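You operate a simulated robot arm through the tools that you are given. There is no shell and no other tool. Be economical: measure what you need, move in short steps, check, and stop when the job is done.

The job below is to be done with a simulated two-armed robot. You get a single attempt, and the scene is never put back.

Task
The printer is out of paper: load the matching spare cassette and print two copies.
Fine: the spare is marked with the same size as the empty cassette; stand the empty one on the yellow mat. Press the print key at ready, one run only. Leave the rest of the cart as it is. Set down upright: paper cassette.

The check looks at the end state, three seconds after you hand in, the way a careful person would. Anything else that was tipped, shoved, dropped, spilled or broken makes it a failure.

Robot
Two 7-joint arms with fingered hands on one trunk, on a base that drives. Base frame: it is fixed to the floor where the robot stands at the start and does not move with it; the origin is under the middle of the robot, x ahead of it, y to its left, z up; the surface under the hand at the start is at about z = 0.85. Lengths are in m, angles in degrees, forces in N, time in s.
The left shoulder is at the start at [0.076, 0.173, 1.075], the right one opposite. With the tool pointing down near the work surface each hand reaches from about 0.42 to 0.82 m from the robot's upright axis, wherever it stands, measured 20 degrees to its own side. Places, roughly: backup power key [0.5, 0.5, 0.3]; backup reset key [0.5, 0.5, 0.3]; backup source dial [0.5, 0.4, 0.3]; dock copy key [0.6, -0.2, 0.9]; dock eject key [0.6, -0.3, 0.9]; paper bay of the printer [0.5, 0.2, 0.9]; printer power key [0.5, 0.5, 1]; printer release lever [0.4, 0.4, 0.9]; printer size dial [0.5, 0.5, 1]; scan key [0.6, -0.5, 0.9]; yellow mat on the print cart [0.5, -0.8, 0.8]. Payload 3.5 kg a hand.
The tool frame of a hand sits at the grasp point between the pads (the TCP): z along the fingers, y along the line on which they close. The tips reach 0.025 m beyond it. The gripper opens to 0.088 m. The gripper's body begins 0.029 m behind the TCP. The gripper is a hand of 3 fingers: y runs from the thumb to the fingers, the wrist lies at [-0.013, -0.097, -0.162] in the tool frame, and closing takes about 1.5 s.
Orientation is that of the tool frame in the base frame, as a unit quaternion [w, x, y, z]. With the fingers straight down and the wrist toward the robot, the tool's x, y and z point along [0, 1, 0], [1, 0, 0] and [0, 0, -1] of the base frame.

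Tools
- The arms move only by the tool arm_command. It takes "left_rows", "right_rows" or both (then of equal length, played together; a hand with none holds still); each is a list of rows, each a list of 6 numbers: the shift along the base's x, y, z in m, then the turn, a rotation vector about the base's x, y, z in degrees. In form: [[tx, ty, tz, rx, ry, rz], ...]. A call has 1 to 8 rows; each row is the pose to reach, as a shift and turn from the pose commanded when the call began. "left_gripper" and "right_gripper" are, for a hand that has rows, the finger opening in m, from 0 to 0.088, set as the call begins (left out, the last holds). Each row takes 0.2 s and may step no farther than 0.05 m and 8.6 degrees from the row before; otherwise, or with a gripper value out of range, the whole call is refused. Where a pose cannot be reached the arm comes as near as it can. A force on the tool above 40 N (or 10 N above the force at the start of the call, whichever is more), or a blocked arm, ends the call early, and 0.2 s more pass. The fingers move at their own pace (about 0.072 m/s each) and stop on an object; they squeeze with about 29 N. The grip force told is the motor's: it shows also when the fingers shut on nothing. Time passes only in rows, and 0.2 s behind the last, so rows that repeat a pose let the fingers close. It gives the time, the measured TCP pose, the force on the tool (base axes), the opening and the grip force at its end, in the units of the frame above (readings bear some noise), with the torque about the TCP (base axes, N m) and any sound that the robot's microphone picked up.
- Cameras (640 x 400 px; columns grow to the right, rows downward): "scene" is now at [0.2099, 0.0032, 1.3308]; the picture's right is [0.17, -0.99, -0.04], its down [-0.44, -0.04, -0.90] and it looks along [0.88, 0.17, -0.44] (base axes); focal length 214 px, centre (320, 200). "left" rides on the left gripper at [-0.058, -0.085, -0.099] in its tool frame; the picture's right is [-0.67, -0.35, 0.66], its down [0.69, -0.63, 0.37] and it looks along [0.28, 0.69, 0.66] (tool axes); focal length 261 px, centre (320, 200). "right" rides on the right gripper at [0.058, -0.085, -0.099] in its tool frame; the picture's right is [-0.67, 0.35, -0.66], its down [-0.68, -0.63, 0.37] and it looks along [-0.29, 0.69, 0.66] (tool axes); focal length 261 px, centre (320, 200). There is no depth. A picture from a camera that has moved, and an enlarged one, comes with that camera's place and axes in the base frame and with its lens. The place of the scene camera against the robot may be out by one fixed shift of up to 0.025 m in any direction.
- get_image(camera): a new picture of that camera. No time passes.
- slide_trunk(by): slides the trunk up (or, below 0, down) by that many m; the arms and the scene camera ride with it, the base frame stays. It gives what a move gives, with no picture.
- base_move(legs): drives the robot by 1 to 6 legs, each [ahead, left, turn to the left] in m, m and degrees, along the robot's own axes; the way and the turn of a leg run together, so that a leg with both is an arc; at most 1.5 m and 180 degrees a leg. The arms and the cameras ride along, it lands a little off, and it stops where it bumps. It gives what a move gives.
- set_fingers(index, middle, thumb_bend, thumb_turn, hand): sets how far each is bent, from 0 (flat) to 100 (curled in); at 30 the hand is open as for a grip, at 70 the pads meet at the TCP. One left out holds its place. A second passes; each finger stops where it meets its share of the squeeze, and holds until it gets a number again. A gripper value or a shape takes the hand back. It gives what a move gives, with no picture; readings hold the bend of each and the force on the fingers (four entries, about 0 where the hand has none), thumb and palm. thumb_turn goes from beside the hand (0) to across from the fingers (100), as for a grip.
- set_grasp(shape, hand): the hand has 3 fingers and takes this shape, open, in about a second: jaw (thumb against the fingers, like two jaws); tri (thumb and two fingers); tip (a fingertip pinch); poke (one finger out to press); point (the index stretched); flat (the hand flat); cup (the hand cupped); fist (a fist). The gripper value then closes the fingers along that shape, each until it touches; the sizes above hold for jaw. It gives what a move gives, with no picture.
- head_to(pan, tilt): turns the head with the scene camera to pan (to the left, within 86 degrees either way) and tilt (down, from -29 to 69), counted from straight ahead of the robot. It gives what a move gives.
- zoom(camera, box): a new picture of the part [left, top, right, bottom] of that camera's present view, enlarged. No time passes.
- hand_in(): hands the job in; it is judged then, once.

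Go step by step. Nothing tells you exact positions but the pictures and the camera data: compare them with the known pose of the tool, close in by small moves and look again before you grip or let go. The budget is 120 turns and 92 pictures, counting those below and the enlarged ones. Unless the task says otherwise, let go and move clear before handing in, and close with one line.

The tools are called as a command line: name --argument value ..., lists and objects as JSON in quotes. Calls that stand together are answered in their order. arm_command: Moves the arms, as the interface text tells. Its arguments: {"type":"object","properties":{"left_rows":{"type":"array"},"left_gripper":{"type":"number"},"right_rows":{"type":"array"},"right_gripper":{"type":"number"}},"required":[]} The other tools are called the same way: slide_trunk (by) slides the trunk up or down; set_grasp (shape, hand) gives the hand a shape; set_fingers (index, middle, thumb_bend, thumb_turn, hand) moves the fingers one by one; base_move (legs) drives the base; head_to (pan, tilt) turns the head that bears the scene camera; get_image (camera) takes a picture; zoom (camera, box) takes an enlarged picture of a part of a camera's view; hand_in () hands the job in.

At the start:

```text
clock: 0.0
left_tcp_pos: [0.3727, 0.3064, 1.3111]
left_orientation: [0.0, 0.707, 0.708, 0.0]
left_wrist_force: [0.2, 0.5, -1.1]
left_wrist_torque: [0.0, 0.0, -0.04]
left_width: 0.0878
left_gripper_force: 0.2
left_shape: jaw
left_bend: [30.0, 30.0, 30.0, 98.0]
left_finger forces: [0.0, 0.1, 0.0, 0.0, 0.1, 0.0]
right_tcp_pos: [0.3931, -0.0954, 1.3181]
right_orientation: [-0.001, 0.707, 0.707, -0.001]
right_wrist_force: [0.7, 0.4, -0.7]
right_wrist_torque: [-0.03, 0.0, -0.01]
right_width: 0.0874
right_gripper_force: 0.1
right_shape: jaw
right_bend: [30.0, 30.0, 30.0, 98.0]
right_finger forces: [0.1, 0.1, 0.0, 0.1, 0.0, 0.0]
trunk travel left (down, up): [-0.164, 0.29]
robot x, y, heading: [-0.0035, 0.0003, -0.0]
head pan, tilt: [9.8, 13.4]
```

scene: 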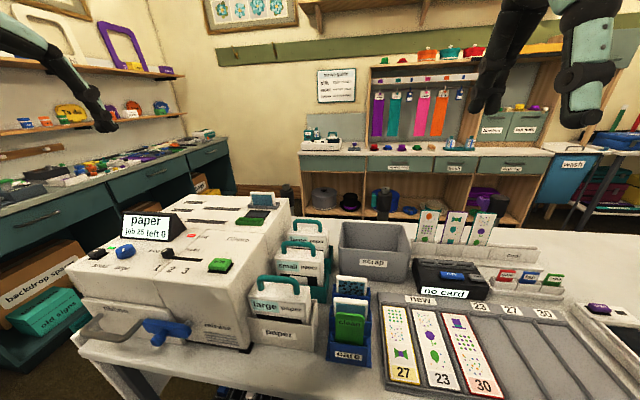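
right: 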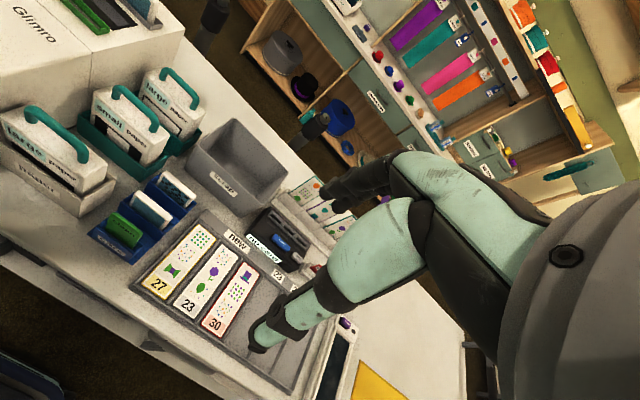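
left: 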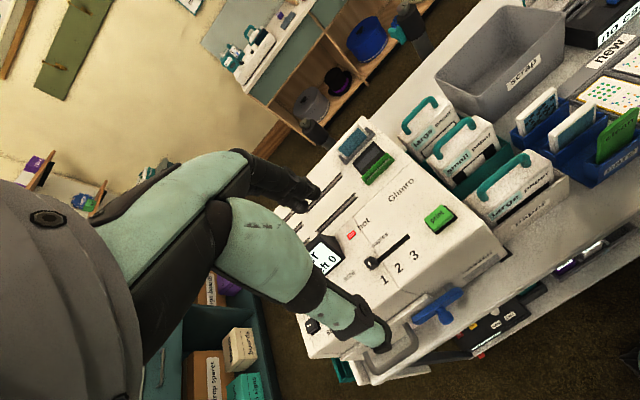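

I see the printer at the left with its display, a cassette in the paper bay in front and spare cassettes behind it. I'll look closer at the labels and controls first.

zoom --camera "scene" --box '[70, 180, 270, 380]'

zoom --camera "scene" --box '[230, 200, 390, 370]'

zoom --camera "left" --box '[290, 80, 580, 380]'

```text
2.00 times, centred on (170, 280) of scene
camera zoom: at [0.2099, 0.0032, 1.3308], right [0.17, -0.99, -0.04], down [-0.44, -0.04, -0.9], along [0.88, 0.17, -0.44], focal length 429 px, centre (620, 40)
```

zoom: 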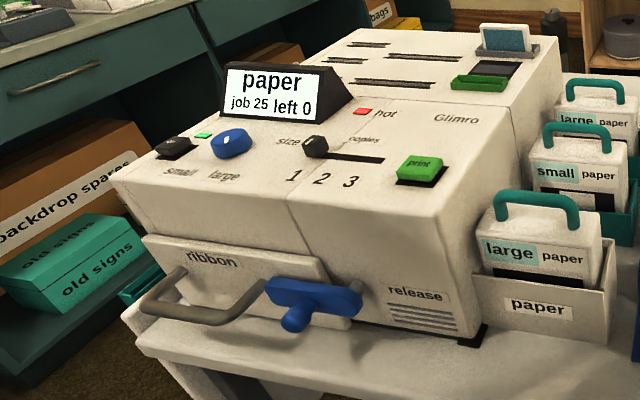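

```text
2.35 times, centred on (310, 285) of scene
camera zoom: at [0.2099, 0.0032, 1.3308], right [0.17, -0.99, -0.04], down [-0.44, -0.04, -0.9], along [0.88, 0.17, -0.44], focal length 505 px, centre (344, 0)
```

zoom: 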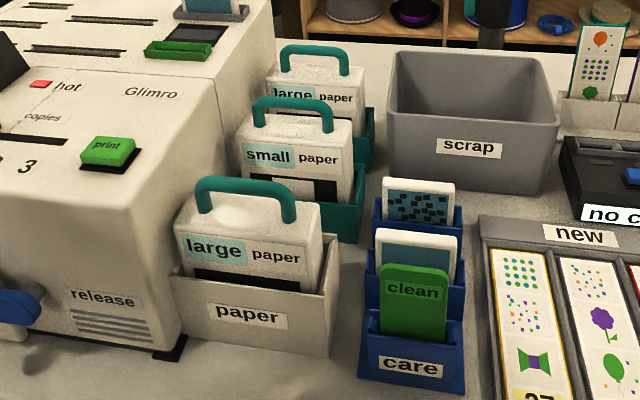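

```text
1.33 times, centred on (435, 230) of left
camera zoom: at [0.2872, 0.2478, 1.4107], right [-0.35, -0.67, -0.66], down [-0.63, 0.68, -0.37], along [0.69, 0.29, -0.66], focal length 348 px, centre (167, 160)
```

zoom: 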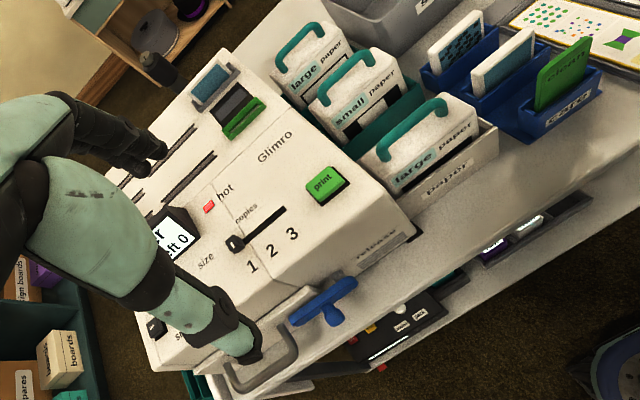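

The empty in the "paper" bay reads "large"; spares are a small (near) and a large (far). I'll check the dial, display, lever and the mat.

zoom --camera "scene" --box '[80, 205, 180, 275]'

zoom --camera "scene" --box '[70, 270, 270, 380]'

head_to --pan -45 --tilt 30

get_image --camera "scene"

```text
5.71 times, centred on (130, 240) of scene
camera zoom: at [0.2099, 0.0032, 1.3308], right [0.17, -0.99, -0.04], down [-0.44, -0.04, -0.9], along [0.88, 0.17, -0.44], focal length 1226 px, centre (1406, -29)
```

zoom: 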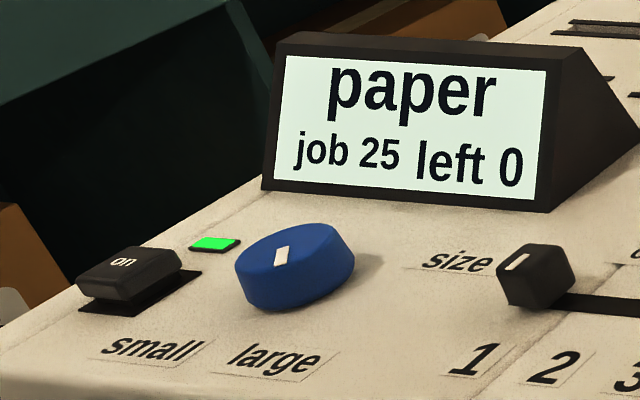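

```text
3.20 times, centred on (170, 325) of scene
camera zoom: at [0.2099, 0.0032, 1.3308], right [0.17, -0.99, -0.04], down [-0.44, -0.04, -0.9], along [0.88, 0.17, -0.44], focal length 686 px, centre (800, -200)
```

zoom: 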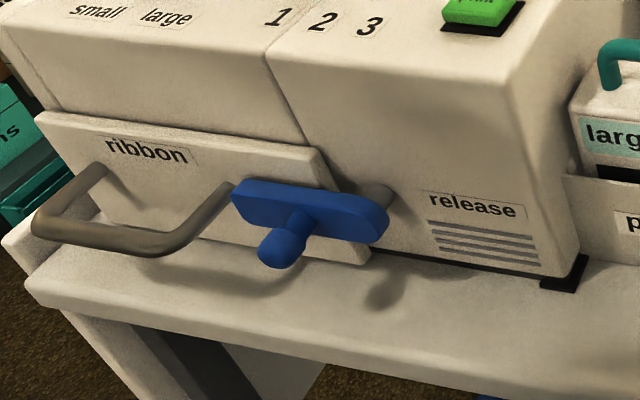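

```text
clock: 1.2
left_tcp_pos: [0.3727, 0.3067, 1.3109]
left_orientation: [0.0, 0.706, 0.708, 0.0]
left_wrist_force: [-0.4, -0.2, -0.2]
left_wrist_torque: [-0.01, 0.0, 0.01]
left_width: 0.0878
left_gripper_force: 0.0
left_shape: jaw
left_bend: [30.0, 30.0, 30.0, 98.0]
left_finger forces: [0.0, 0.0, 0.1, 0.1, 0.1, 0.0]
right_tcp_pos: [0.3921, -0.0947, 1.3188]
right_orientation: [-0.001, 0.706, 0.708, -0.001]
right_wrist_force: [-0.2, 0.0, -0.3]
right_wrist_torque: [-0.01, -0.01, 0.02]
right_width: 0.0876
right_gripper_force: 0.0
right_shape: jaw
right_bend: [30.0, 30.0, 30.0, 98.0]
right_finger forces: [0.0, 0.0, 0.0, 0.0, 0.1, 0.0]
trunk travel left (down, up): [-0.164, 0.29]
robot x, y, heading: [-0.0013, -0.0003, -0.1]
head pan, tilt: [-45.0, 30.0]
```

```text
83 pictures are left
camera scene: at [0.1767, -0.0766, 1.3109], right [-0.69, -0.71, 0.16], down [-0.54, 0.35, -0.77], along [0.49, -0.61, -0.62], focal length 214 px, centre (320, 200)
```

scene: 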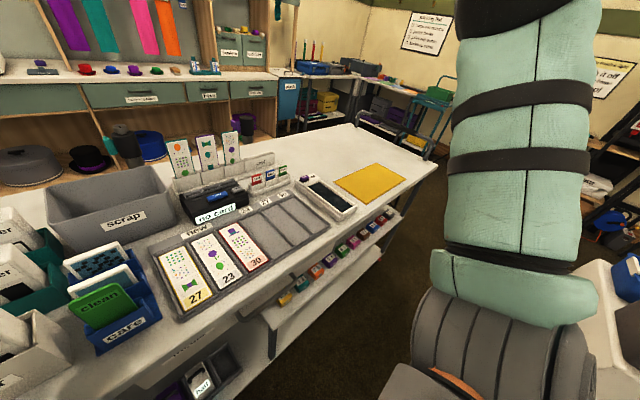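

The mat is at about (0.52, -0.82) and clear. I'll drive left so the right hand faces the bay and look there.

base_move --legs '[[0, 0.27, 0]]'

head_to --pan -5 --tilt 45

get_image --camera "scene"

get_image --camera "right"

```text
clock: 3.2
left_tcp_pos: [0.3712, 0.5907, 1.3114]
left_orientation: [0.0, 0.706, 0.708, 0.0]
left_wrist_force: [0.0, 1.2, 0.2]
left_wrist_torque: [0.0, -0.01, 0.03]
left_width: 0.0876
left_gripper_force: 0.1
left_shape: jaw
left_bend: [30.0, 30.0, 30.0, 98.0]
left_finger forces: [0.1, 0.1, 0.0, 0.0, 0.0, 0.0]
right_tcp_pos: [0.3929, 0.1896, 1.3196]
right_orientation: [-0.001, 0.706, 0.708, -0.001]
right_wrist_force: [-0.3, 0.4, 0.0]
right_wrist_torque: [0.0, 0.03, -0.01]
right_width: 0.0873
right_gripper_force: 0.1
right_shape: jaw
right_bend: [30.0, 30.0, 30.0, 98.0]
right_finger forces: [0.1, 0.1, 0.0, 0.0, 0.0, 0.0]
trunk travel left (down, up): [-0.164, 0.29]
robot x, y, heading: [-0.0004, 0.2845, 0.1]
head pan, tilt: [-45.0, 30.0]
```

```text
clock: 4.3
left_tcp_pos: [0.3725, 0.5902, 1.3117]
left_orientation: [0.0, 0.706, 0.708, -0.001]
left_wrist_force: [0.9, -0.1, 0.9]
left_wrist_torque: [0.02, 0.01, -0.01]
left_width: 0.0876
left_gripper_force: 0.1
left_shape: jaw
left_bend: [30.0, 30.0, 30.0, 98.0]
left_finger forces: [0.1, 0.1, 0.0, 0.0, 0.0, 0.0]
right_tcp_pos: [0.392, 0.1896, 1.3194]
right_orientation: [-0.001, 0.706, 0.708, 0.0]
right_wrist_force: [-0.7, -0.7, 0.3]
right_wrist_torque: [-0.04, -0.03, 0.0]
right_width: 0.0877
right_gripper_force: 0.1
right_shape: jaw
right_bend: [30.0, 30.0, 30.0, 98.0]
right_finger forces: [0.0, 0.0, 0.1, 0.0, 0.1, 0.0]
trunk travel left (down, up): [-0.164, 0.29]
robot x, y, heading: [-0.003, 0.2847, 0.0]
head pan, tilt: [-5.0, 45.0]
```

```text
82 pictures are left
camera scene: at [0.1879, 0.2647, 1.2851], right [-0.08, -1.0, 0.02], down [-0.84, 0.06, -0.53], along [0.53, -0.06, -0.84], focal length 214 px, centre (320, 200)
```

scene: 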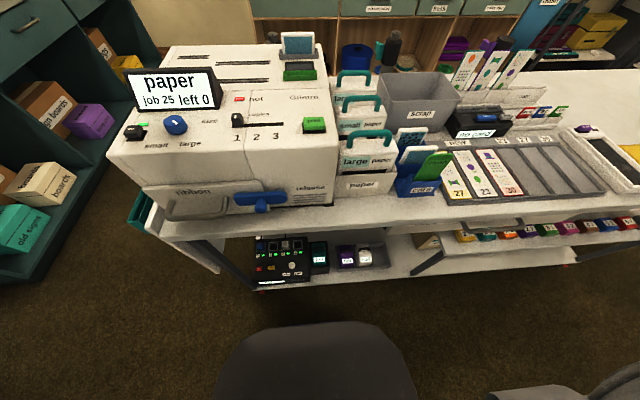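

```text
81 pictures are left
camera right: at [0.3079, 0.2469, 1.4188], right [0.35, -0.67, 0.65], down [-0.63, -0.69, -0.37], along [0.69, -0.28, -0.66], focal length 261 px, centre (320, 200)
```

right: 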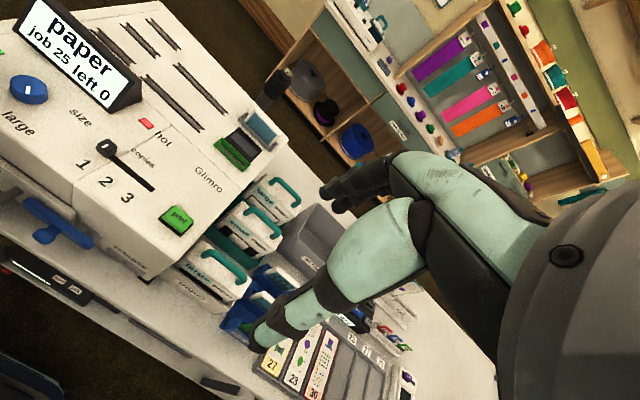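

The cassettes are lined up front to back beside the printer. I zoom on the dial and cassettes.

zoom --camera "scene" --box '[110, 60, 250, 150]'

zoom --camera "scene" --box '[310, 60, 430, 210]'

zoom --camera "right" --box '[160, 160, 320, 320]'

```text
4.44 times, centred on (180, 105) of scene
camera zoom: at [0.1879, 0.2647, 1.2851], right [-0.08, -1.0, 0.02], down [-0.84, 0.06, -0.53], along [0.53, -0.06, -0.84], focal length 953 px, centre (942, 622)
```

zoom: 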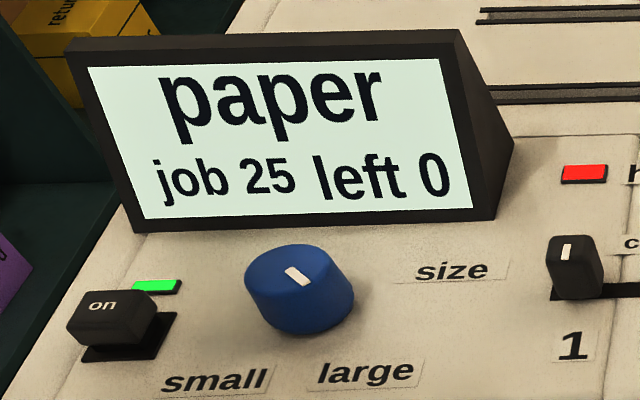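

```text
2.67 times, centred on (370, 135) of scene
camera zoom: at [0.1879, 0.2647, 1.2851], right [-0.08, -1.0, 0.02], down [-0.84, 0.06, -0.53], along [0.53, -0.06, -0.84], focal length 572 px, centre (187, 373)
```

zoom: 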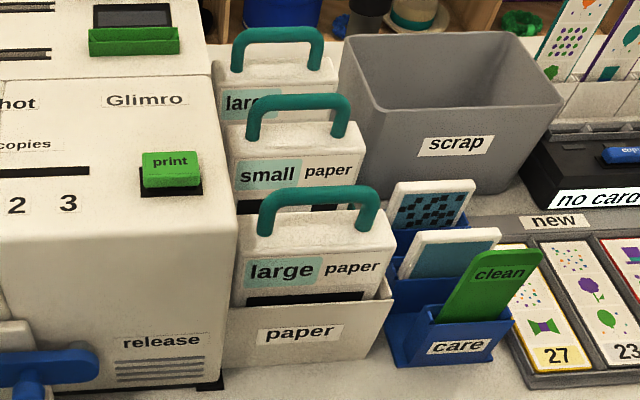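

```text
2.50 times, centred on (240, 240) of right
camera zoom: at [0.3079, 0.2469, 1.4188], right [0.35, -0.67, 0.65], down [-0.63, -0.69, -0.37], along [0.69, -0.28, -0.66], focal length 652 px, centre (520, 100)
```

zoom: 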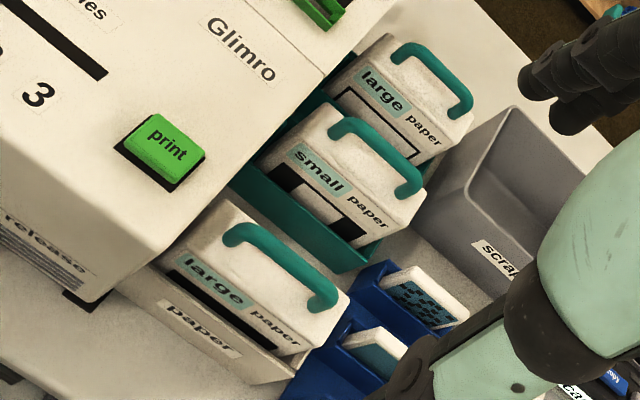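

The size dial already points at large, copies slider sits at 1 (must go to 2). I lower the right hand over the empty cassette's handle to measure it.

arm_command --right_rows '[[0.02, -0.006, -0.04, 0, 0, 0], [0.04, -0.012, -0.08, 0, 0, 0], [0.06, -0.018, -0.12, 0, 0, 0], [0.07, -0.022, -0.16, 0, 0, 0], [0.07, -0.022, -0.16, 0, 0, 0]]'

get_image --camera "right"

get_image --camera "scene"

```text
clock: 5.5
left_tcp_pos: [0.3706, 0.5924, 1.3105]
left_orientation: [0.002, 0.706, 0.708, -0.001]
left_wrist_force: [-0.1, 0.6, -0.2]
left_wrist_torque: [-0.01, -0.02, -0.01]
left_width: 0.0877
left_gripper_force: 0.0
left_shape: jaw
left_bend: [30.0, 30.0, 30.0, 98.0]
left_finger forces: [0.0, 0.1, 0.0, 0.0, 0.0, 0.1]
right_tcp_pos: [0.4586, 0.1705, 1.1591]
right_orientation: [-0.001, 0.707, 0.708, 0.001]
right_wrist_force: [-0.9, 0.6, -0.7]
right_wrist_torque: [-0.05, 0.03, -0.01]
right_width: 0.0879
right_gripper_force: 0.0
right_shape: jaw
right_bend: [30.0, 30.0, 30.0, 98.0]
right_finger forces: [0.0, 0.1, 0.0, 0.1, 0.1, 0.0]
trunk travel left (down, up): [-0.164, 0.29]
robot x, y, heading: [0.002, 0.2829, 0.2]
head pan, tilt: [-5.0, 45.0]
```

```text
77 pictures are left
camera right: at [0.3733, 0.2271, 1.2581], right [0.35, -0.67, 0.65], down [-0.63, -0.69, -0.37], along [0.69, -0.28, -0.66], focal length 261 px, centre (320, 200)
```

right: 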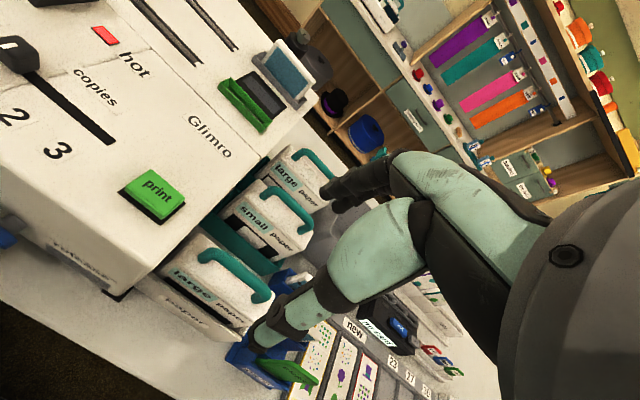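

```text
76 pictures are left
camera scene: at [0.1874, 0.2651, 1.2852], right [-0.08, -1.0, 0.02], down [-0.84, 0.06, -0.53], along [0.53, -0.06, -0.84], focal length 214 px, centre (320, 200)
```

scene: 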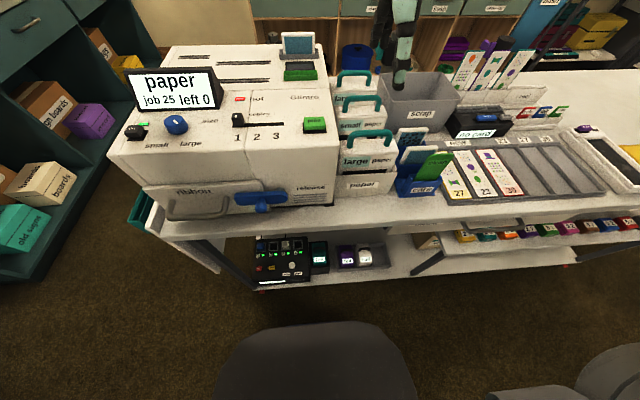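

The handle is estimated near (0.47, 0.168, ~1.0–1.03). I descend part way and re-measure.

arm_command --right_rows '[[0.006, -0.001, -0.03, 0, 0, 0], [0.012, -0.003, -0.06, 0, 0, 0], [0.012, -0.003, -0.07, 0, 0, 0], [0.012, -0.003, -0.07, 0, 0, 0]]'

get_image --camera "right"

zoom --camera "scene" --box '[300, 40, 460, 200]'

```text
clock: 6.5
left_tcp_pos: [0.3719, 0.5914, 1.3112]
left_orientation: [-0.001, 0.706, 0.708, 0.0]
left_wrist_force: [-1.0, 0.2, 0.2]
left_wrist_torque: [0.01, 0.0, 0.0]
left_width: 0.0877
left_gripper_force: 0.2
left_shape: jaw
left_bend: [30.0, 30.0, 30.0, 98.0]
left_finger forces: [0.0, 0.1, 0.0, 0.1, 0.1, 0.0]
right_tcp_pos: [0.4728, 0.1643, 1.0877]
right_orientation: [-0.002, 0.706, 0.708, 0.0]
right_wrist_force: [-0.1, -0.3, -0.1]
right_wrist_torque: [0.01, 0.0, -0.01]
right_width: 0.0875
right_gripper_force: 0.0
right_shape: jaw
right_bend: [30.0, 30.0, 30.0, 98.0]
right_finger forces: [0.0, 0.0, 0.0, 0.1, 0.0, 0.0]
trunk travel left (down, up): [-0.164, 0.29]
robot x, y, heading: [-0.0019, 0.2819, 0.0]
head pan, tilt: [-5.0, 45.0]
```

```text
75 pictures are left
camera right: at [0.3886, 0.221, 1.1875], right [0.35, -0.67, 0.65], down [-0.63, -0.69, -0.37], along [0.69, -0.28, -0.66], focal length 261 px, centre (320, 200)
```

right: 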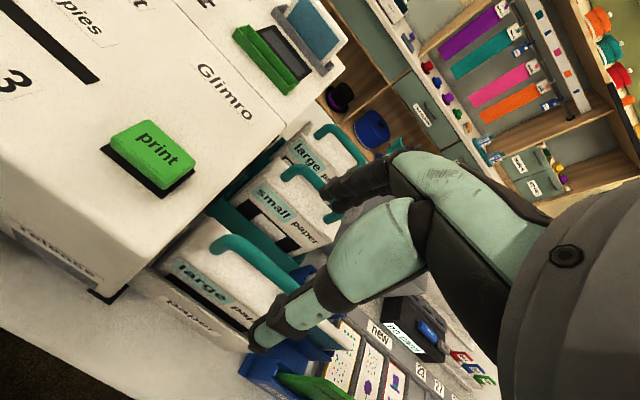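

```text
2.50 times, centred on (380, 120) of scene
camera zoom: at [0.188, 0.2648, 1.2851], right [-0.08, -1.0, 0.02], down [-0.84, 0.06, -0.53], along [0.53, -0.06, -0.85], focal length 536 px, centre (170, 400)
```

zoom: 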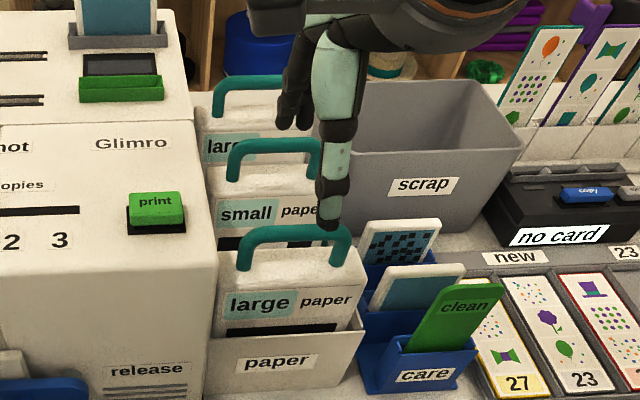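

The handle bar is about (0.48, 0.16, 1.00), yawed about +4°. I go down to it with open fingers and check.

arm_command --right_rows '[[0.007, -0.003, -0.02, 0, 0, 4], [0.007, -0.003, -0.04, 0, 0, 4], [0.007, -0.003, -0.06, 0, 0, 4], [0.007, -0.003, -0.06, 0, 0, 4]]'

get_image --camera "right"

zoom --camera "scene" --box '[300, 40, 460, 200]'

```text
clock: 7.5
left_tcp_pos: [0.3705, 0.591, 1.3107]
left_orientation: [0.0, 0.706, 0.709, 0.001]
left_wrist_force: [-0.4, 0.0, -0.7]
left_wrist_torque: [0.02, 0.0, 0.0]
left_width: 0.0878
left_gripper_force: 0.1
left_shape: jaw
left_bend: [30.0, 30.0, 30.0, 98.0]
left_finger forces: [0.0, 0.1, 0.0, 0.0, 0.0, 0.0]
right_tcp_pos: [0.4809, 0.1627, 1.0284]
right_orientation: [-0.002, 0.68, 0.733, 0.0]
right_wrist_force: [-0.1, -0.5, 0.8]
right_wrist_torque: [-0.03, -0.03, 0.06]
right_width: 0.088
right_gripper_force: 0.1
right_shape: jaw
right_bend: [30.0, 30.0, 30.0, 98.0]
right_finger forces: [0.1, 0.0, 0.0, 0.0, 0.0, 0.1]
trunk travel left (down, up): [-0.164, 0.29]
robot x, y, heading: [0.0013, 0.287, 0.0]
head pan, tilt: [-5.0, 45.0]
```

```text
73 pictures are left
camera right: at [0.3923, 0.2131, 1.1277], right [0.4, -0.64, 0.65], down [-0.58, -0.73, -0.37], along [0.71, -0.23, -0.66], focal length 261 px, centre (320, 200)
```

right: 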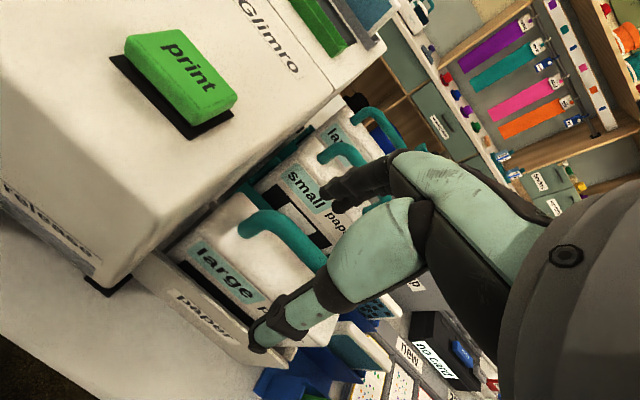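

```text
2.50 times, centred on (380, 120) of scene
camera zoom: at [0.1878, 0.2648, 1.2851], right [-0.08, -1.0, 0.02], down [-0.84, 0.06, -0.53], along [0.53, -0.06, -0.85], focal length 536 px, centre (170, 400)
```

zoom: 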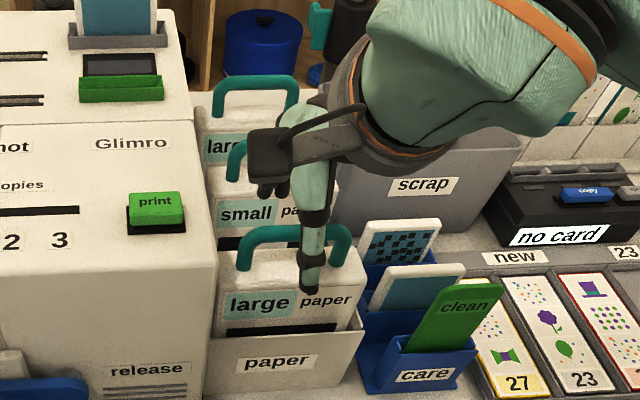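

Thumb is in front of the bar, fingers behind. I shift 1 cm to the printer side and go lower.

arm_command --right_rows '[[0, 0.01, 0, 0, 0, 0], [0, 0.01, -0.015, 0, 0, 0], [0, 0.01, -0.03, 0, 0, 0], [0, 0.01, -0.03, 0, 0, 0]]'

get_image --camera "right"

zoom --camera "scene" --box '[320, 70, 420, 200]'

```text
clock: 8.5
left_tcp_pos: [0.3719, 0.5909, 1.3106]
left_orientation: [0.001, 0.706, 0.708, -0.001]
left_wrist_force: [-0.3, -0.4, -0.1]
left_wrist_torque: [-0.04, -0.03, 0.03]
left_width: 0.0875
left_gripper_force: 0.0
left_shape: jaw
left_bend: [30.0, 30.0, 30.0, 98.0]
left_finger forces: [0.0, 0.0, 0.0, 0.0, 0.0, 0.0]
right_tcp_pos: [0.4813, 0.172, 0.9981]
right_orientation: [0.0, 0.681, 0.732, 0.0]
right_wrist_force: [0.2, 0.6, -0.3]
right_wrist_torque: [-0.01, -0.01, 0.0]
right_width: 0.0875
right_gripper_force: 0.0
right_shape: jaw
right_bend: [30.0, 30.0, 30.0, 98.0]
right_finger forces: [0.0, 0.0, 0.0, 0.0, 0.0, 0.0]
trunk travel left (down, up): [-0.164, 0.29]
robot x, y, heading: [-0.0029, 0.2827, 0.3]
head pan, tilt: [-5.0, 45.0]
```

```text
71 pictures are left
camera right: at [0.3916, 0.2236, 1.0974], right [0.4, -0.64, 0.65], down [-0.58, -0.73, -0.37], along [0.71, -0.23, -0.66], focal length 261 px, centre (320, 200)
```

right: 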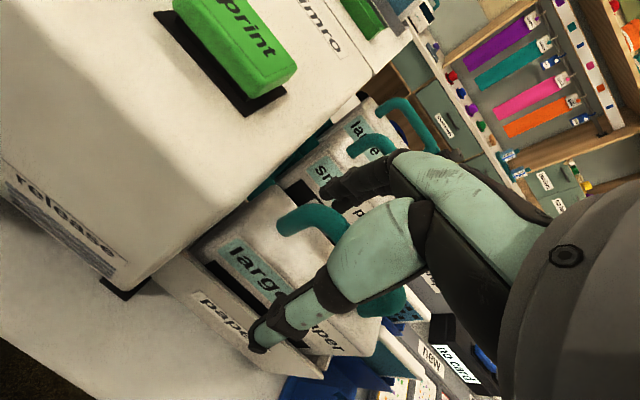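

```text
3.08 times, centred on (370, 135) of scene
camera zoom: at [0.1878, 0.265, 1.2851], right [-0.08, -1.0, 0.02], down [-0.84, 0.06, -0.53], along [0.53, -0.06, -0.85], focal length 660 px, centre (166, 400)
```

zoom: 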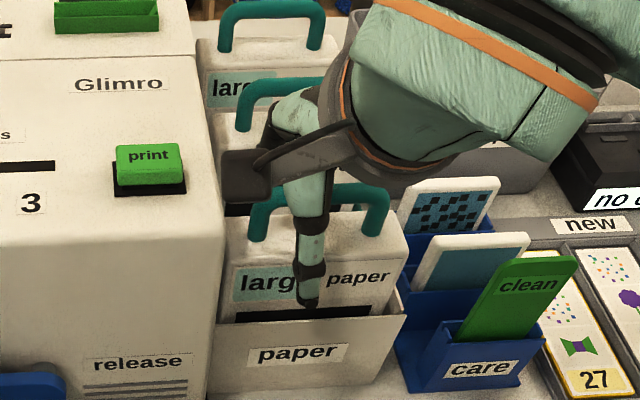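

The bar sits between thumb and fingers. Another centimetre down, then close.

arm_command --right_rows '[[0, 0, -0.01, 0, 0, 0], [0, 0, -0.01, 0, 0, 0]]'

arm_command --right_rows '[[0, 0, 0, 0, 0, 0], [0, 0, 0, 0, 0, 0], [0, 0, 0, 0, 0, 0], [0, 0, 0, 0, 0, 0], [0, 0, 0, 0, 0, 0], [0, 0, 0, 0, 0, 0], [0, 0, 0, 0, 0, 0], [0, 0, 0, 0, 0, 0]]' --right_gripper 0

get_image --camera "right"

```text
clock: 9.1
left_tcp_pos: [0.3709, 0.5923, 1.3109]
left_orientation: [0.0, 0.706, 0.709, -0.001]
left_wrist_force: [0.4, -0.5, 0.1]
left_wrist_torque: [-0.01, -0.03, -0.03]
left_width: 0.0875
left_gripper_force: 0.1
left_shape: jaw
left_bend: [30.0, 30.0, 30.0, 98.0]
left_finger forces: [0.1, 0.0, 0.1, 0.1, 0.1, 0.0]
right_tcp_pos: [0.4801, 0.1725, 0.9879]
right_orientation: [-0.001, 0.68, 0.733, -0.001]
right_wrist_force: [-0.9, 0.2, 0.1]
right_wrist_torque: [-0.01, 0.03, 0.0]
right_width: 0.0878
right_gripper_force: 0.0
right_shape: jaw
right_bend: [30.0, 30.0, 30.0, 98.0]
right_finger forces: [0.0, 0.0, 0.0, 0.1, 0.0, 0.0]
trunk travel left (down, up): [-0.164, 0.29]
robot x, y, heading: [0.0002, 0.2829, 0.3]
head pan, tilt: [-5.0, 45.0]
```

```text
clock: 10.9
left_tcp_pos: [0.372, 0.5913, 1.3112]
left_orientation: [0.0, 0.706, 0.708, 0.0]
left_wrist_force: [0.9, -0.1, 0.0]
left_wrist_torque: [-0.01, 0.03, 0.0]
left_width: 0.0878
left_gripper_force: 0.1
left_shape: jaw
left_bend: [30.0, 30.0, 30.0, 98.0]
left_finger forces: [0.1, 0.0, 0.0, 0.0, 0.0, 0.0]
right_tcp_pos: [0.4806, 0.1731, 0.9884]
right_orientation: [-0.001, 0.681, 0.733, 0.0]
right_wrist_force: [0.4, -0.2, -1.1]
right_wrist_torque: [0.01, 0.02, -0.02]
right_width: 0.0339
right_gripper_force: 29.3
right_shape: jaw
right_bend: [74.0, 52.0, 72.0, 100.0]
right_finger forces: [17.1, 9.3, 0.0, 0.1, 26.3, 0.1]
trunk travel left (down, up): [-0.164, 0.29]
robot x, y, heading: [-0.0033, 0.2883, 0.2]
head pan, tilt: [-5.0, 45.0]
```

```text
69 pictures are left
camera right: at [0.3924, 0.2238, 1.0876], right [0.4, -0.64, 0.65], down [-0.58, -0.73, -0.37], along [0.71, -0.23, -0.66], focal length 261 px, centre (320, 200)
```

right: 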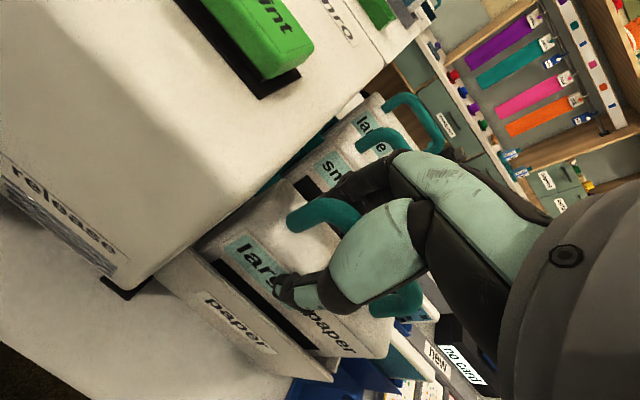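

Something is gripped, though the two fingers are bent unequally. I look from the head before lifting.

zoom --camera "scene" --box '[320, 70, 420, 200]'

zoom --camera "right" --box '[230, 130, 430, 350]'

```text
3.08 times, centred on (370, 135) of scene
camera zoom: at [0.1882, 0.2648, 1.285], right [-0.08, -1.0, 0.02], down [-0.84, 0.06, -0.53], along [0.53, -0.06, -0.85], focal length 660 px, centre (166, 400)
```

zoom: 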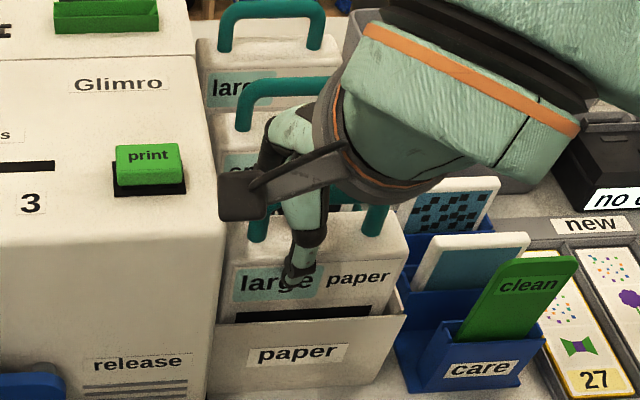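

```text
1.82 times, centred on (330, 240) of right
camera zoom: at [0.3924, 0.2238, 1.0876], right [0.4, -0.64, 0.65], down [-0.58, -0.73, -0.37], along [0.71, -0.23, -0.66], focal length 474 px, centre (302, 127)
```

zoom: 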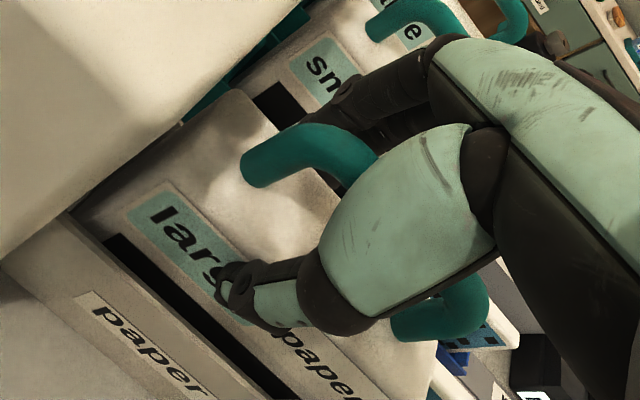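

The thumb tip seems to catch the cassette body's front rather than just the bar. I open, raise 1.4 cm and regrip.

arm_command --right_rows '[[0, 0, 0, 0, 0, 0], [0, 0, 0, 0, 0, 0], [0, 0, 0, 0, 0, 0], [0, 0, 0, 0, 0, 0], [0, 0, 0, 0, 0, 0], [0, 0, 0, 0, 0, 0], [0, 0, 0.014, 0, 0, 0], [0, 0, 0.014, 0, 0, 0]]' --right_gripper 0.088

arm_command --right_rows '[[0, 0, 0, 0, 0, 0], [0, 0, 0, 0, 0, 0], [0, 0, 0, 0, 0, 0], [0, 0, 0, 0, 0, 0], [0, 0, 0, 0, 0, 0], [0, 0, 0, 0, 0, 0], [0, 0, 0, 0, 0, 0], [0, 0, 0, 0, 0, 0]]' --right_gripper 0

zoom --camera "right" --box '[230, 130, 430, 350]'

```text
clock: 12.7
left_tcp_pos: [0.3714, 0.5914, 1.3119]
left_orientation: [0.0, 0.706, 0.709, 0.001]
left_wrist_force: [0.4, -0.3, 0.3]
left_wrist_torque: [-0.03, 0.0, 0.0]
left_width: 0.0879
left_gripper_force: 0.0
left_shape: jaw
left_bend: [30.0, 30.0, 30.0, 98.0]
left_finger forces: [0.0, 0.1, 0.0, 0.0, 0.1, 0.1]
right_tcp_pos: [0.4809, 0.1734, 1.002]
right_orientation: [-0.001, 0.681, 0.732, 0.0]
right_wrist_force: [0.8, 0.2, -0.3]
right_wrist_torque: [-0.01, 0.01, 0.02]
right_width: 0.0874
right_gripper_force: 0.1
right_shape: jaw
right_bend: [30.0, 30.0, 30.0, 98.0]
right_finger forces: [0.1, 0.1, 0.0, 0.0, 0.1, 0.0]
trunk travel left (down, up): [-0.164, 0.29]
robot x, y, heading: [-0.0013, 0.2834, 0.0]
head pan, tilt: [-5.0, 45.0]
```

```text
clock: 14.5
left_tcp_pos: [0.3694, 0.5914, 1.3126]
left_orientation: [0.001, 0.706, 0.708, 0.0]
left_wrist_force: [0.4, -0.2, -0.2]
left_wrist_torque: [-0.01, 0.0, -0.01]
left_width: 0.0879
left_gripper_force: 0.0
left_shape: jaw
left_bend: [30.0, 30.0, 30.0, 98.0]
left_finger forces: [0.0, 0.0, 0.0, 0.1, 0.0, 0.0]
right_tcp_pos: [0.4803, 0.1726, 1.0051]
right_orientation: [0.0, 0.681, 0.733, 0.002]
right_wrist_force: [9.4, -1.8, 32.8]
right_wrist_torque: [0.06, -0.76, -0.15]
right_width: 0.0279
right_gripper_force: 28.4
right_shape: jaw
right_bend: [74.0, 54.0, 75.0, 100.0]
right_finger forces: [43.1, 18.3, 0.0, 0.0, 35.9, 0.0]
trunk travel left (down, up): [-0.164, 0.29]
robot x, y, heading: [-0.0009, 0.2835, 0.0]
head pan, tilt: [-5.0, 45.0]
```

```text
1.82 times, centred on (330, 240) of right
camera zoom: at [0.3915, 0.224, 1.1039], right [0.39, -0.64, 0.66], down [-0.58, -0.73, -0.37], along [0.72, -0.23, -0.66], focal length 474 px, centre (302, 127)
```

zoom: 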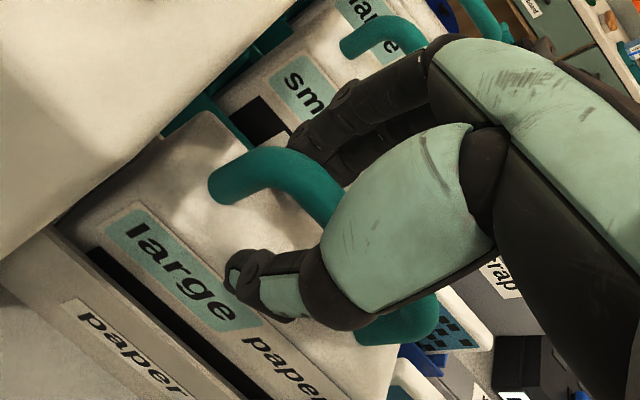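

Gripped around the bar with tips pressing on the body top. I ease up a few millimetres to let the grip settle on the bar.

arm_command --right_rows '[[0, 0, 0.004, 0, 0, 0], [0, 0, 0.008, 0, 0, 0], [0, 0, 0.008, 0, 0, 0]]'

zoom --camera "right" --box '[230, 130, 430, 350]'

```text
clock: 15.3
left_tcp_pos: [0.3738, 0.5909, 1.3104]
left_orientation: [0.0, 0.706, 0.708, -0.001]
left_wrist_force: [-0.2, 0.4, 0.0]
left_wrist_torque: [-0.02, 0.01, -0.03]
left_width: 0.0877
left_gripper_force: 0.0
left_shape: jaw
left_bend: [30.0, 30.0, 30.0, 98.0]
left_finger forces: [0.1, 0.0, 0.0, 0.0, 0.0, 0.0]
right_tcp_pos: [0.4809, 0.173, 1.0104]
right_orientation: [-0.002, 0.681, 0.733, -0.001]
right_wrist_force: [2.1, -0.4, -3.8]
right_wrist_torque: [0.06, -0.15, -0.06]
right_width: 0.0259
right_gripper_force: 29.6
right_shape: jaw
right_bend: [74.0, 54.0, 75.0, 100.0]
right_finger forces: [17.2, 11.3, 0.0, 0.1, 24.6, 0.0]
trunk travel left (down, up): [-0.164, 0.29]
robot x, y, heading: [-0.003, 0.2822, 0.1]
head pan, tilt: [-5.0, 45.0]
```

```text
1.82 times, centred on (330, 240) of right
camera zoom: at [0.3923, 0.2241, 1.1093], right [0.4, -0.64, 0.65], down [-0.58, -0.73, -0.36], along [0.71, -0.23, -0.66], focal length 474 px, centre (302, 127)
```

zoom: 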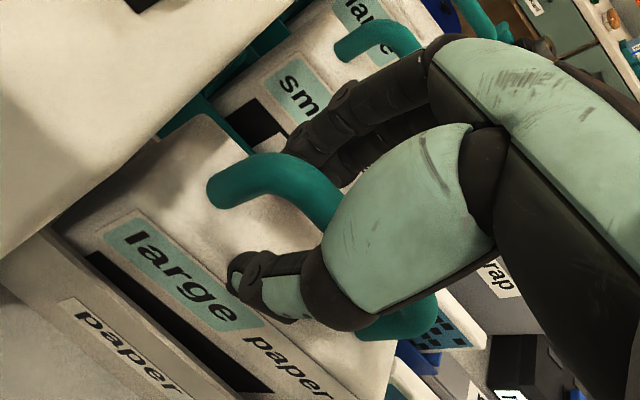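

The hand now carries about 4 N on the bar. I lift 5 cm and look.

arm_command --right_rows '[[0, 0, 0.015, 0, 0, 0], [0, 0, 0.03, 0, 0, 0], [0, 0, 0.05, 0, 0, 0], [0, 0, 0.05, 0, 0, 0]]'

get_image --camera "scene"

```text
clock: 16.3
left_tcp_pos: [0.3719, 0.592, 1.3109]
left_orientation: [-0.001, 0.706, 0.708, -0.001]
left_wrist_force: [-0.1, 0.6, 0.2]
left_wrist_torque: [-0.01, 0.04, 0.03]
left_width: 0.0877
left_gripper_force: 0.1
left_shape: jaw
left_bend: [30.0, 30.0, 30.0, 98.0]
left_finger forces: [0.0, 0.0, 0.1, 0.1, 0.0, 0.0]
right_tcp_pos: [0.4819, 0.1752, 1.0621]
right_orientation: [-0.001, 0.68, 0.733, -0.001]
right_wrist_force: [-1.1, -1.7, -3.7]
right_wrist_torque: [-0.1, 0.16, -0.11]
right_width: 0.0255
right_gripper_force: 28.7
right_shape: jaw
right_bend: [74.0, 55.0, 75.0, 100.0]
right_finger forces: [14.2, 10.0, 0.1, 0.0, 25.8, 0.0]
trunk travel left (down, up): [-0.164, 0.29]
robot x, y, heading: [0.0006, 0.2895, 0.1]
head pan, tilt: [-5.0, 45.0]
```

```text
64 pictures are left
camera scene: at [0.1882, 0.2646, 1.285], right [-0.08, -1.0, 0.02], down [-0.84, 0.06, -0.53], along [0.53, -0.06, -0.85], focal length 214 px, centre (320, 200)
```

scene: 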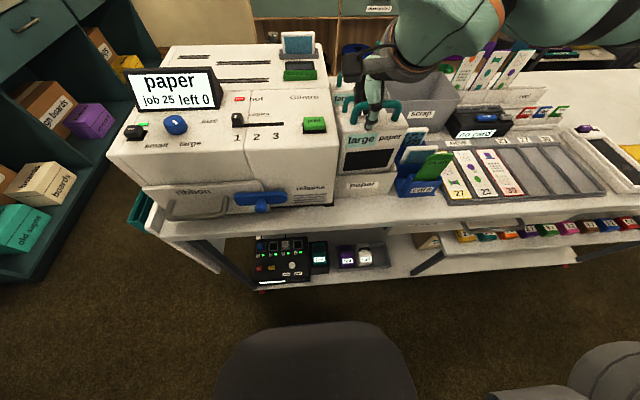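

It comes out cleanly. I lift it high and drive right toward the mat.

arm_command --right_rows '[[0, 0, 0.03, 0, 0, 0], [0, 0, 0.06, 0, 0, 0], [0, 0, 0.09, 0, 0, 0], [0, 0, 0.12, 0, 0, 0], [0, 0, 0.15, 0, 0, 0], [0, 0, 0.18, 0, 0, 0], [0, 0, 0.18, 0, 0, 0]]'

base_move --legs '[[0, -0.3, 0], [0, -0.3, 0], [0, -0.28, 0]]'

head_to --pan -20 --tilt 40

get_image --camera "scene"

get_image --camera "right"

```text
clock: 17.9
left_tcp_pos: [0.3727, 0.5916, 1.3107]
left_orientation: [-0.001, 0.706, 0.708, 0.0]
left_wrist_force: [0.0, -0.1, -0.5]
left_wrist_torque: [0.0, 0.01, -0.01]
left_width: 0.0877
left_gripper_force: 0.2
left_shape: jaw
left_bend: [30.0, 30.0, 30.0, 98.0]
left_finger forces: [0.0, 0.0, 0.0, 0.1, 0.1, 0.0]
right_tcp_pos: [0.4812, 0.1731, 1.2397]
right_orientation: [-0.001, 0.68, 0.733, 0.0]
right_wrist_force: [0.4, 0.3, -3.7]
right_wrist_torque: [0.04, 0.0, -0.04]
right_width: 0.0248
right_gripper_force: 28.9
right_shape: jaw
right_bend: [74.0, 55.0, 75.0, 100.0]
right_finger forces: [14.3, 9.9, 0.0, 0.0, 25.6, 0.0]
trunk travel left (down, up): [-0.164, 0.29]
robot x, y, heading: [-0.0028, 0.2844, -0.1]
head pan, tilt: [-5.0, 45.0]
```

```text
clock: 23.1
left_tcp_pos: [0.375, -0.2865, 1.3108]
left_orientation: [0.001, 0.708, 0.706, 0.0]
left_wrist_force: [0.5, 0.1, 0.1]
left_wrist_torque: [0.02, -0.03, 0.0]
left_width: 0.0876
left_gripper_force: 0.1
left_shape: jaw
left_bend: [30.0, 30.0, 30.0, 98.0]
left_finger forces: [0.0, 0.1, 0.1, 0.0, 0.1, 0.0]
right_tcp_pos: [0.4817, -0.7046, 1.2398]
right_orientation: [0.0, 0.683, 0.731, -0.001]
right_wrist_force: [-0.3, -0.2, -3.5]
right_wrist_torque: [0.05, -0.02, 0.02]
right_width: 0.025
right_gripper_force: 28.7
right_shape: jaw
right_bend: [74.0, 55.0, 75.0, 100.0]
right_finger forces: [14.3, 9.6, 0.0, 0.0, 25.5, 0.0]
trunk travel left (down, up): [-0.164, 0.29]
robot x, y, heading: [0.0019, -0.5934, -0.1]
head pan, tilt: [-5.0, 45.0]
```

```text
clock: 23.9
left_tcp_pos: [0.3759, -0.2874, 1.3102]
left_orientation: [0.0, 0.708, 0.706, 0.001]
left_wrist_force: [-0.1, -0.1, -0.1]
left_wrist_torque: [0.02, -0.01, 0.0]
left_width: 0.0879
left_gripper_force: 0.1
left_shape: jaw
left_bend: [30.0, 30.0, 30.0, 98.0]
left_finger forces: [0.1, 0.0, 0.1, 0.0, 0.1, 0.1]
right_tcp_pos: [0.4821, -0.7066, 1.2399]
right_orientation: [-0.001, 0.683, 0.731, 0.0]
right_wrist_force: [0.2, -0.2, -4.8]
right_wrist_torque: [0.03, 0.0, 0.02]
right_width: 0.0248
right_gripper_force: 28.8
right_shape: jaw
right_bend: [74.0, 55.0, 75.0, 100.0]
right_finger forces: [14.3, 9.7, 0.1, 0.1, 25.6, 0.0]
trunk travel left (down, up): [-0.164, 0.29]
robot x, y, heading: [0.0037, -0.5931, -0.2]
head pan, tilt: [-20.0, 40.0]
```

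```text
63 pictures are left
camera scene: at [0.191, -0.6348, 1.2923], right [-0.34, -0.94, 0.08], down [-0.76, 0.22, -0.61], along [0.56, -0.26, -0.79], focal length 214 px, centre (320, 200)
```

scene: 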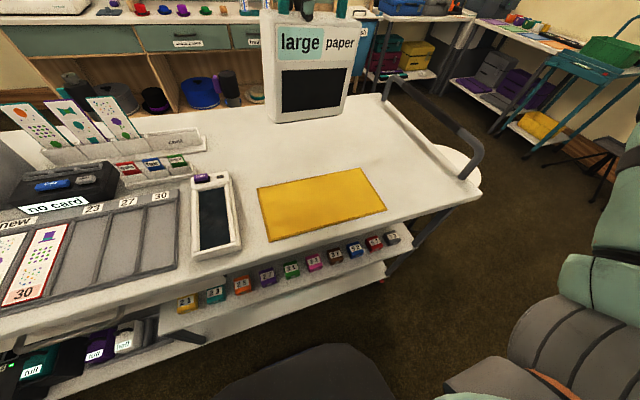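

```text
62 pictures are left
camera right: at [0.3941, -0.6553, 1.3393], right [0.39, -0.65, 0.65], down [-0.58, -0.73, -0.37], along [0.71, -0.24, -0.66], focal length 261 px, centre (320, 200)
```

right: 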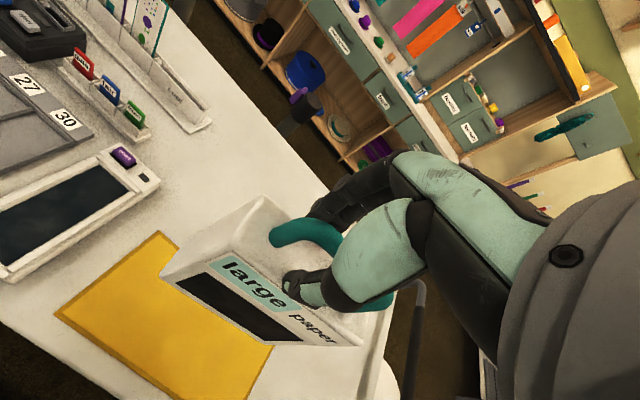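

The mat centre is about (0.496, -0.768), top z≈0.845. I carry the cassette over it and lower to just above.

arm_command --right_rows '[[0.004, -0.02, -0.02, 0, 0, 0], [0.01, -0.04, -0.05, 0, 0, 0], [0.012, -0.056, -0.09, 0, 0, 0], [0.012, -0.056, -0.13, 0, 0, 0], [0.012, -0.056, -0.17, 0, 0, 0], [0.012, -0.056, -0.21, 0, 0, 0], [0.012, -0.056, -0.24, 0, 0, 0], [0.012, -0.056, -0.24, 0, 0, 0]]'

get_image --camera "scene"

get_image --camera "right"

```text
clock: 25.7
left_tcp_pos: [0.3741, -0.2874, 1.3109]
left_orientation: [0.001, 0.707, 0.707, 0.0]
left_wrist_force: [0.8, -0.2, -0.7]
left_wrist_torque: [0.02, 0.02, -0.01]
left_width: 0.0877
left_gripper_force: 0.1
left_shape: jaw
left_bend: [30.0, 30.0, 30.0, 98.0]
left_finger forces: [0.1, 0.0, 0.1, 0.0, 0.1, 0.0]
right_tcp_pos: [0.4928, -0.7603, 0.9981]
right_orientation: [0.0, 0.682, 0.731, 0.001]
right_wrist_force: [-0.1, 1.2, -0.3]
right_wrist_torque: [-0.04, -0.04, 0.01]
right_width: 0.0252
right_gripper_force: 29.3
right_shape: jaw
right_bend: [74.0, 55.0, 75.0, 100.0]
right_finger forces: [13.7, 11.3, 0.0, 0.0, 25.3, 0.0]
trunk travel left (down, up): [-0.164, 0.29]
robot x, y, heading: [0.0026, -0.5913, -0.1]
head pan, tilt: [-20.0, 40.0]
```

```text
61 pictures are left
camera scene: at [0.1904, -0.6344, 1.2925], right [-0.34, -0.94, 0.08], down [-0.76, 0.22, -0.61], along [0.56, -0.26, -0.79], focal length 214 px, centre (320, 200)
```

scene: 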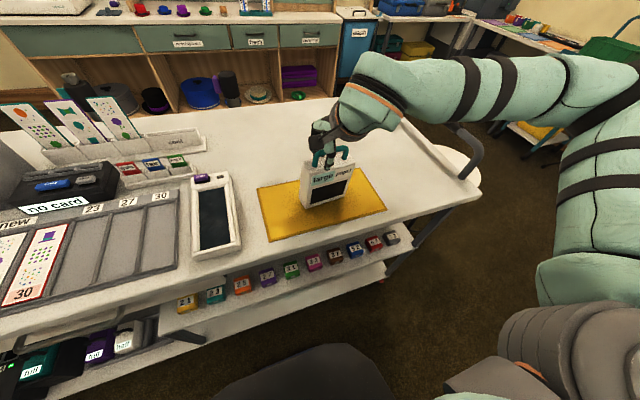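

```text
60 pictures are left
camera right: at [0.4041, -0.7085, 1.0983], right [0.39, -0.65, 0.65], down [-0.58, -0.73, -0.37], along [0.71, -0.24, -0.66], focal length 261 px, centre (320, 200)
```

right: 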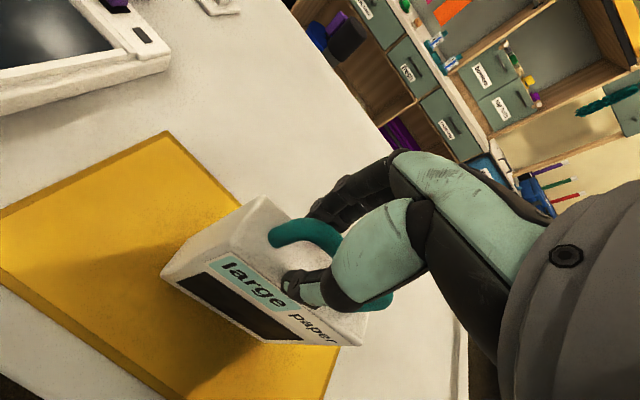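

The weight has vanished from the wrist, so it may already touch the mat. I probe down a few millimetres.

arm_command --right_rows '[[0, 0, -0.003, 0, 0, 0], [0, 0, -0.006, 0, 0, 0], [0, 0, -0.006, 0, 0, 0]]'

zoom --camera "scene" --box '[240, 120, 410, 250]'

```text
clock: 26.5
left_tcp_pos: [0.3748, -0.287, 1.3102]
left_orientation: [0.0, 0.708, 0.706, -0.001]
left_wrist_force: [1.1, 0.3, -0.2]
left_wrist_torque: [-0.01, -0.03, -0.01]
left_width: 0.0876
left_gripper_force: 0.2
left_shape: jaw
left_bend: [30.0, 30.0, 30.0, 98.0]
left_finger forces: [0.0, 0.0, 0.0, 0.0, 0.0, 0.0]
right_tcp_pos: [0.4933, -0.7617, 0.9936]
right_orientation: [-0.001, 0.683, 0.731, -0.001]
right_wrist_force: [-0.1, -0.3, -1.2]
right_wrist_torque: [0.03, 0.02, 0.01]
right_width: 0.0184
right_gripper_force: 28.7
right_shape: jaw
right_bend: [75.0, 75.0, 85.0, 100.0]
right_finger forces: [0.0, 0.0, 0.0, 0.0, 0.2, 0.0]
trunk travel left (down, up): [-0.164, 0.29]
robot x, y, heading: [0.0018, -0.5915, -0.1]
head pan, tilt: [-20.0, 40.0]
```

```text
3.08 times, centred on (325, 185) of scene
camera zoom: at [0.1905, -0.6345, 1.2924], right [-0.34, -0.94, 0.08], down [-0.76, 0.22, -0.61], along [0.56, -0.26, -0.79], focal length 660 px, centre (305, 246)
```

zoom: 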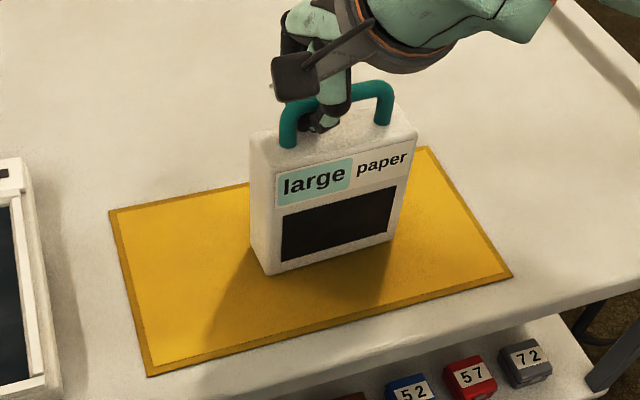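

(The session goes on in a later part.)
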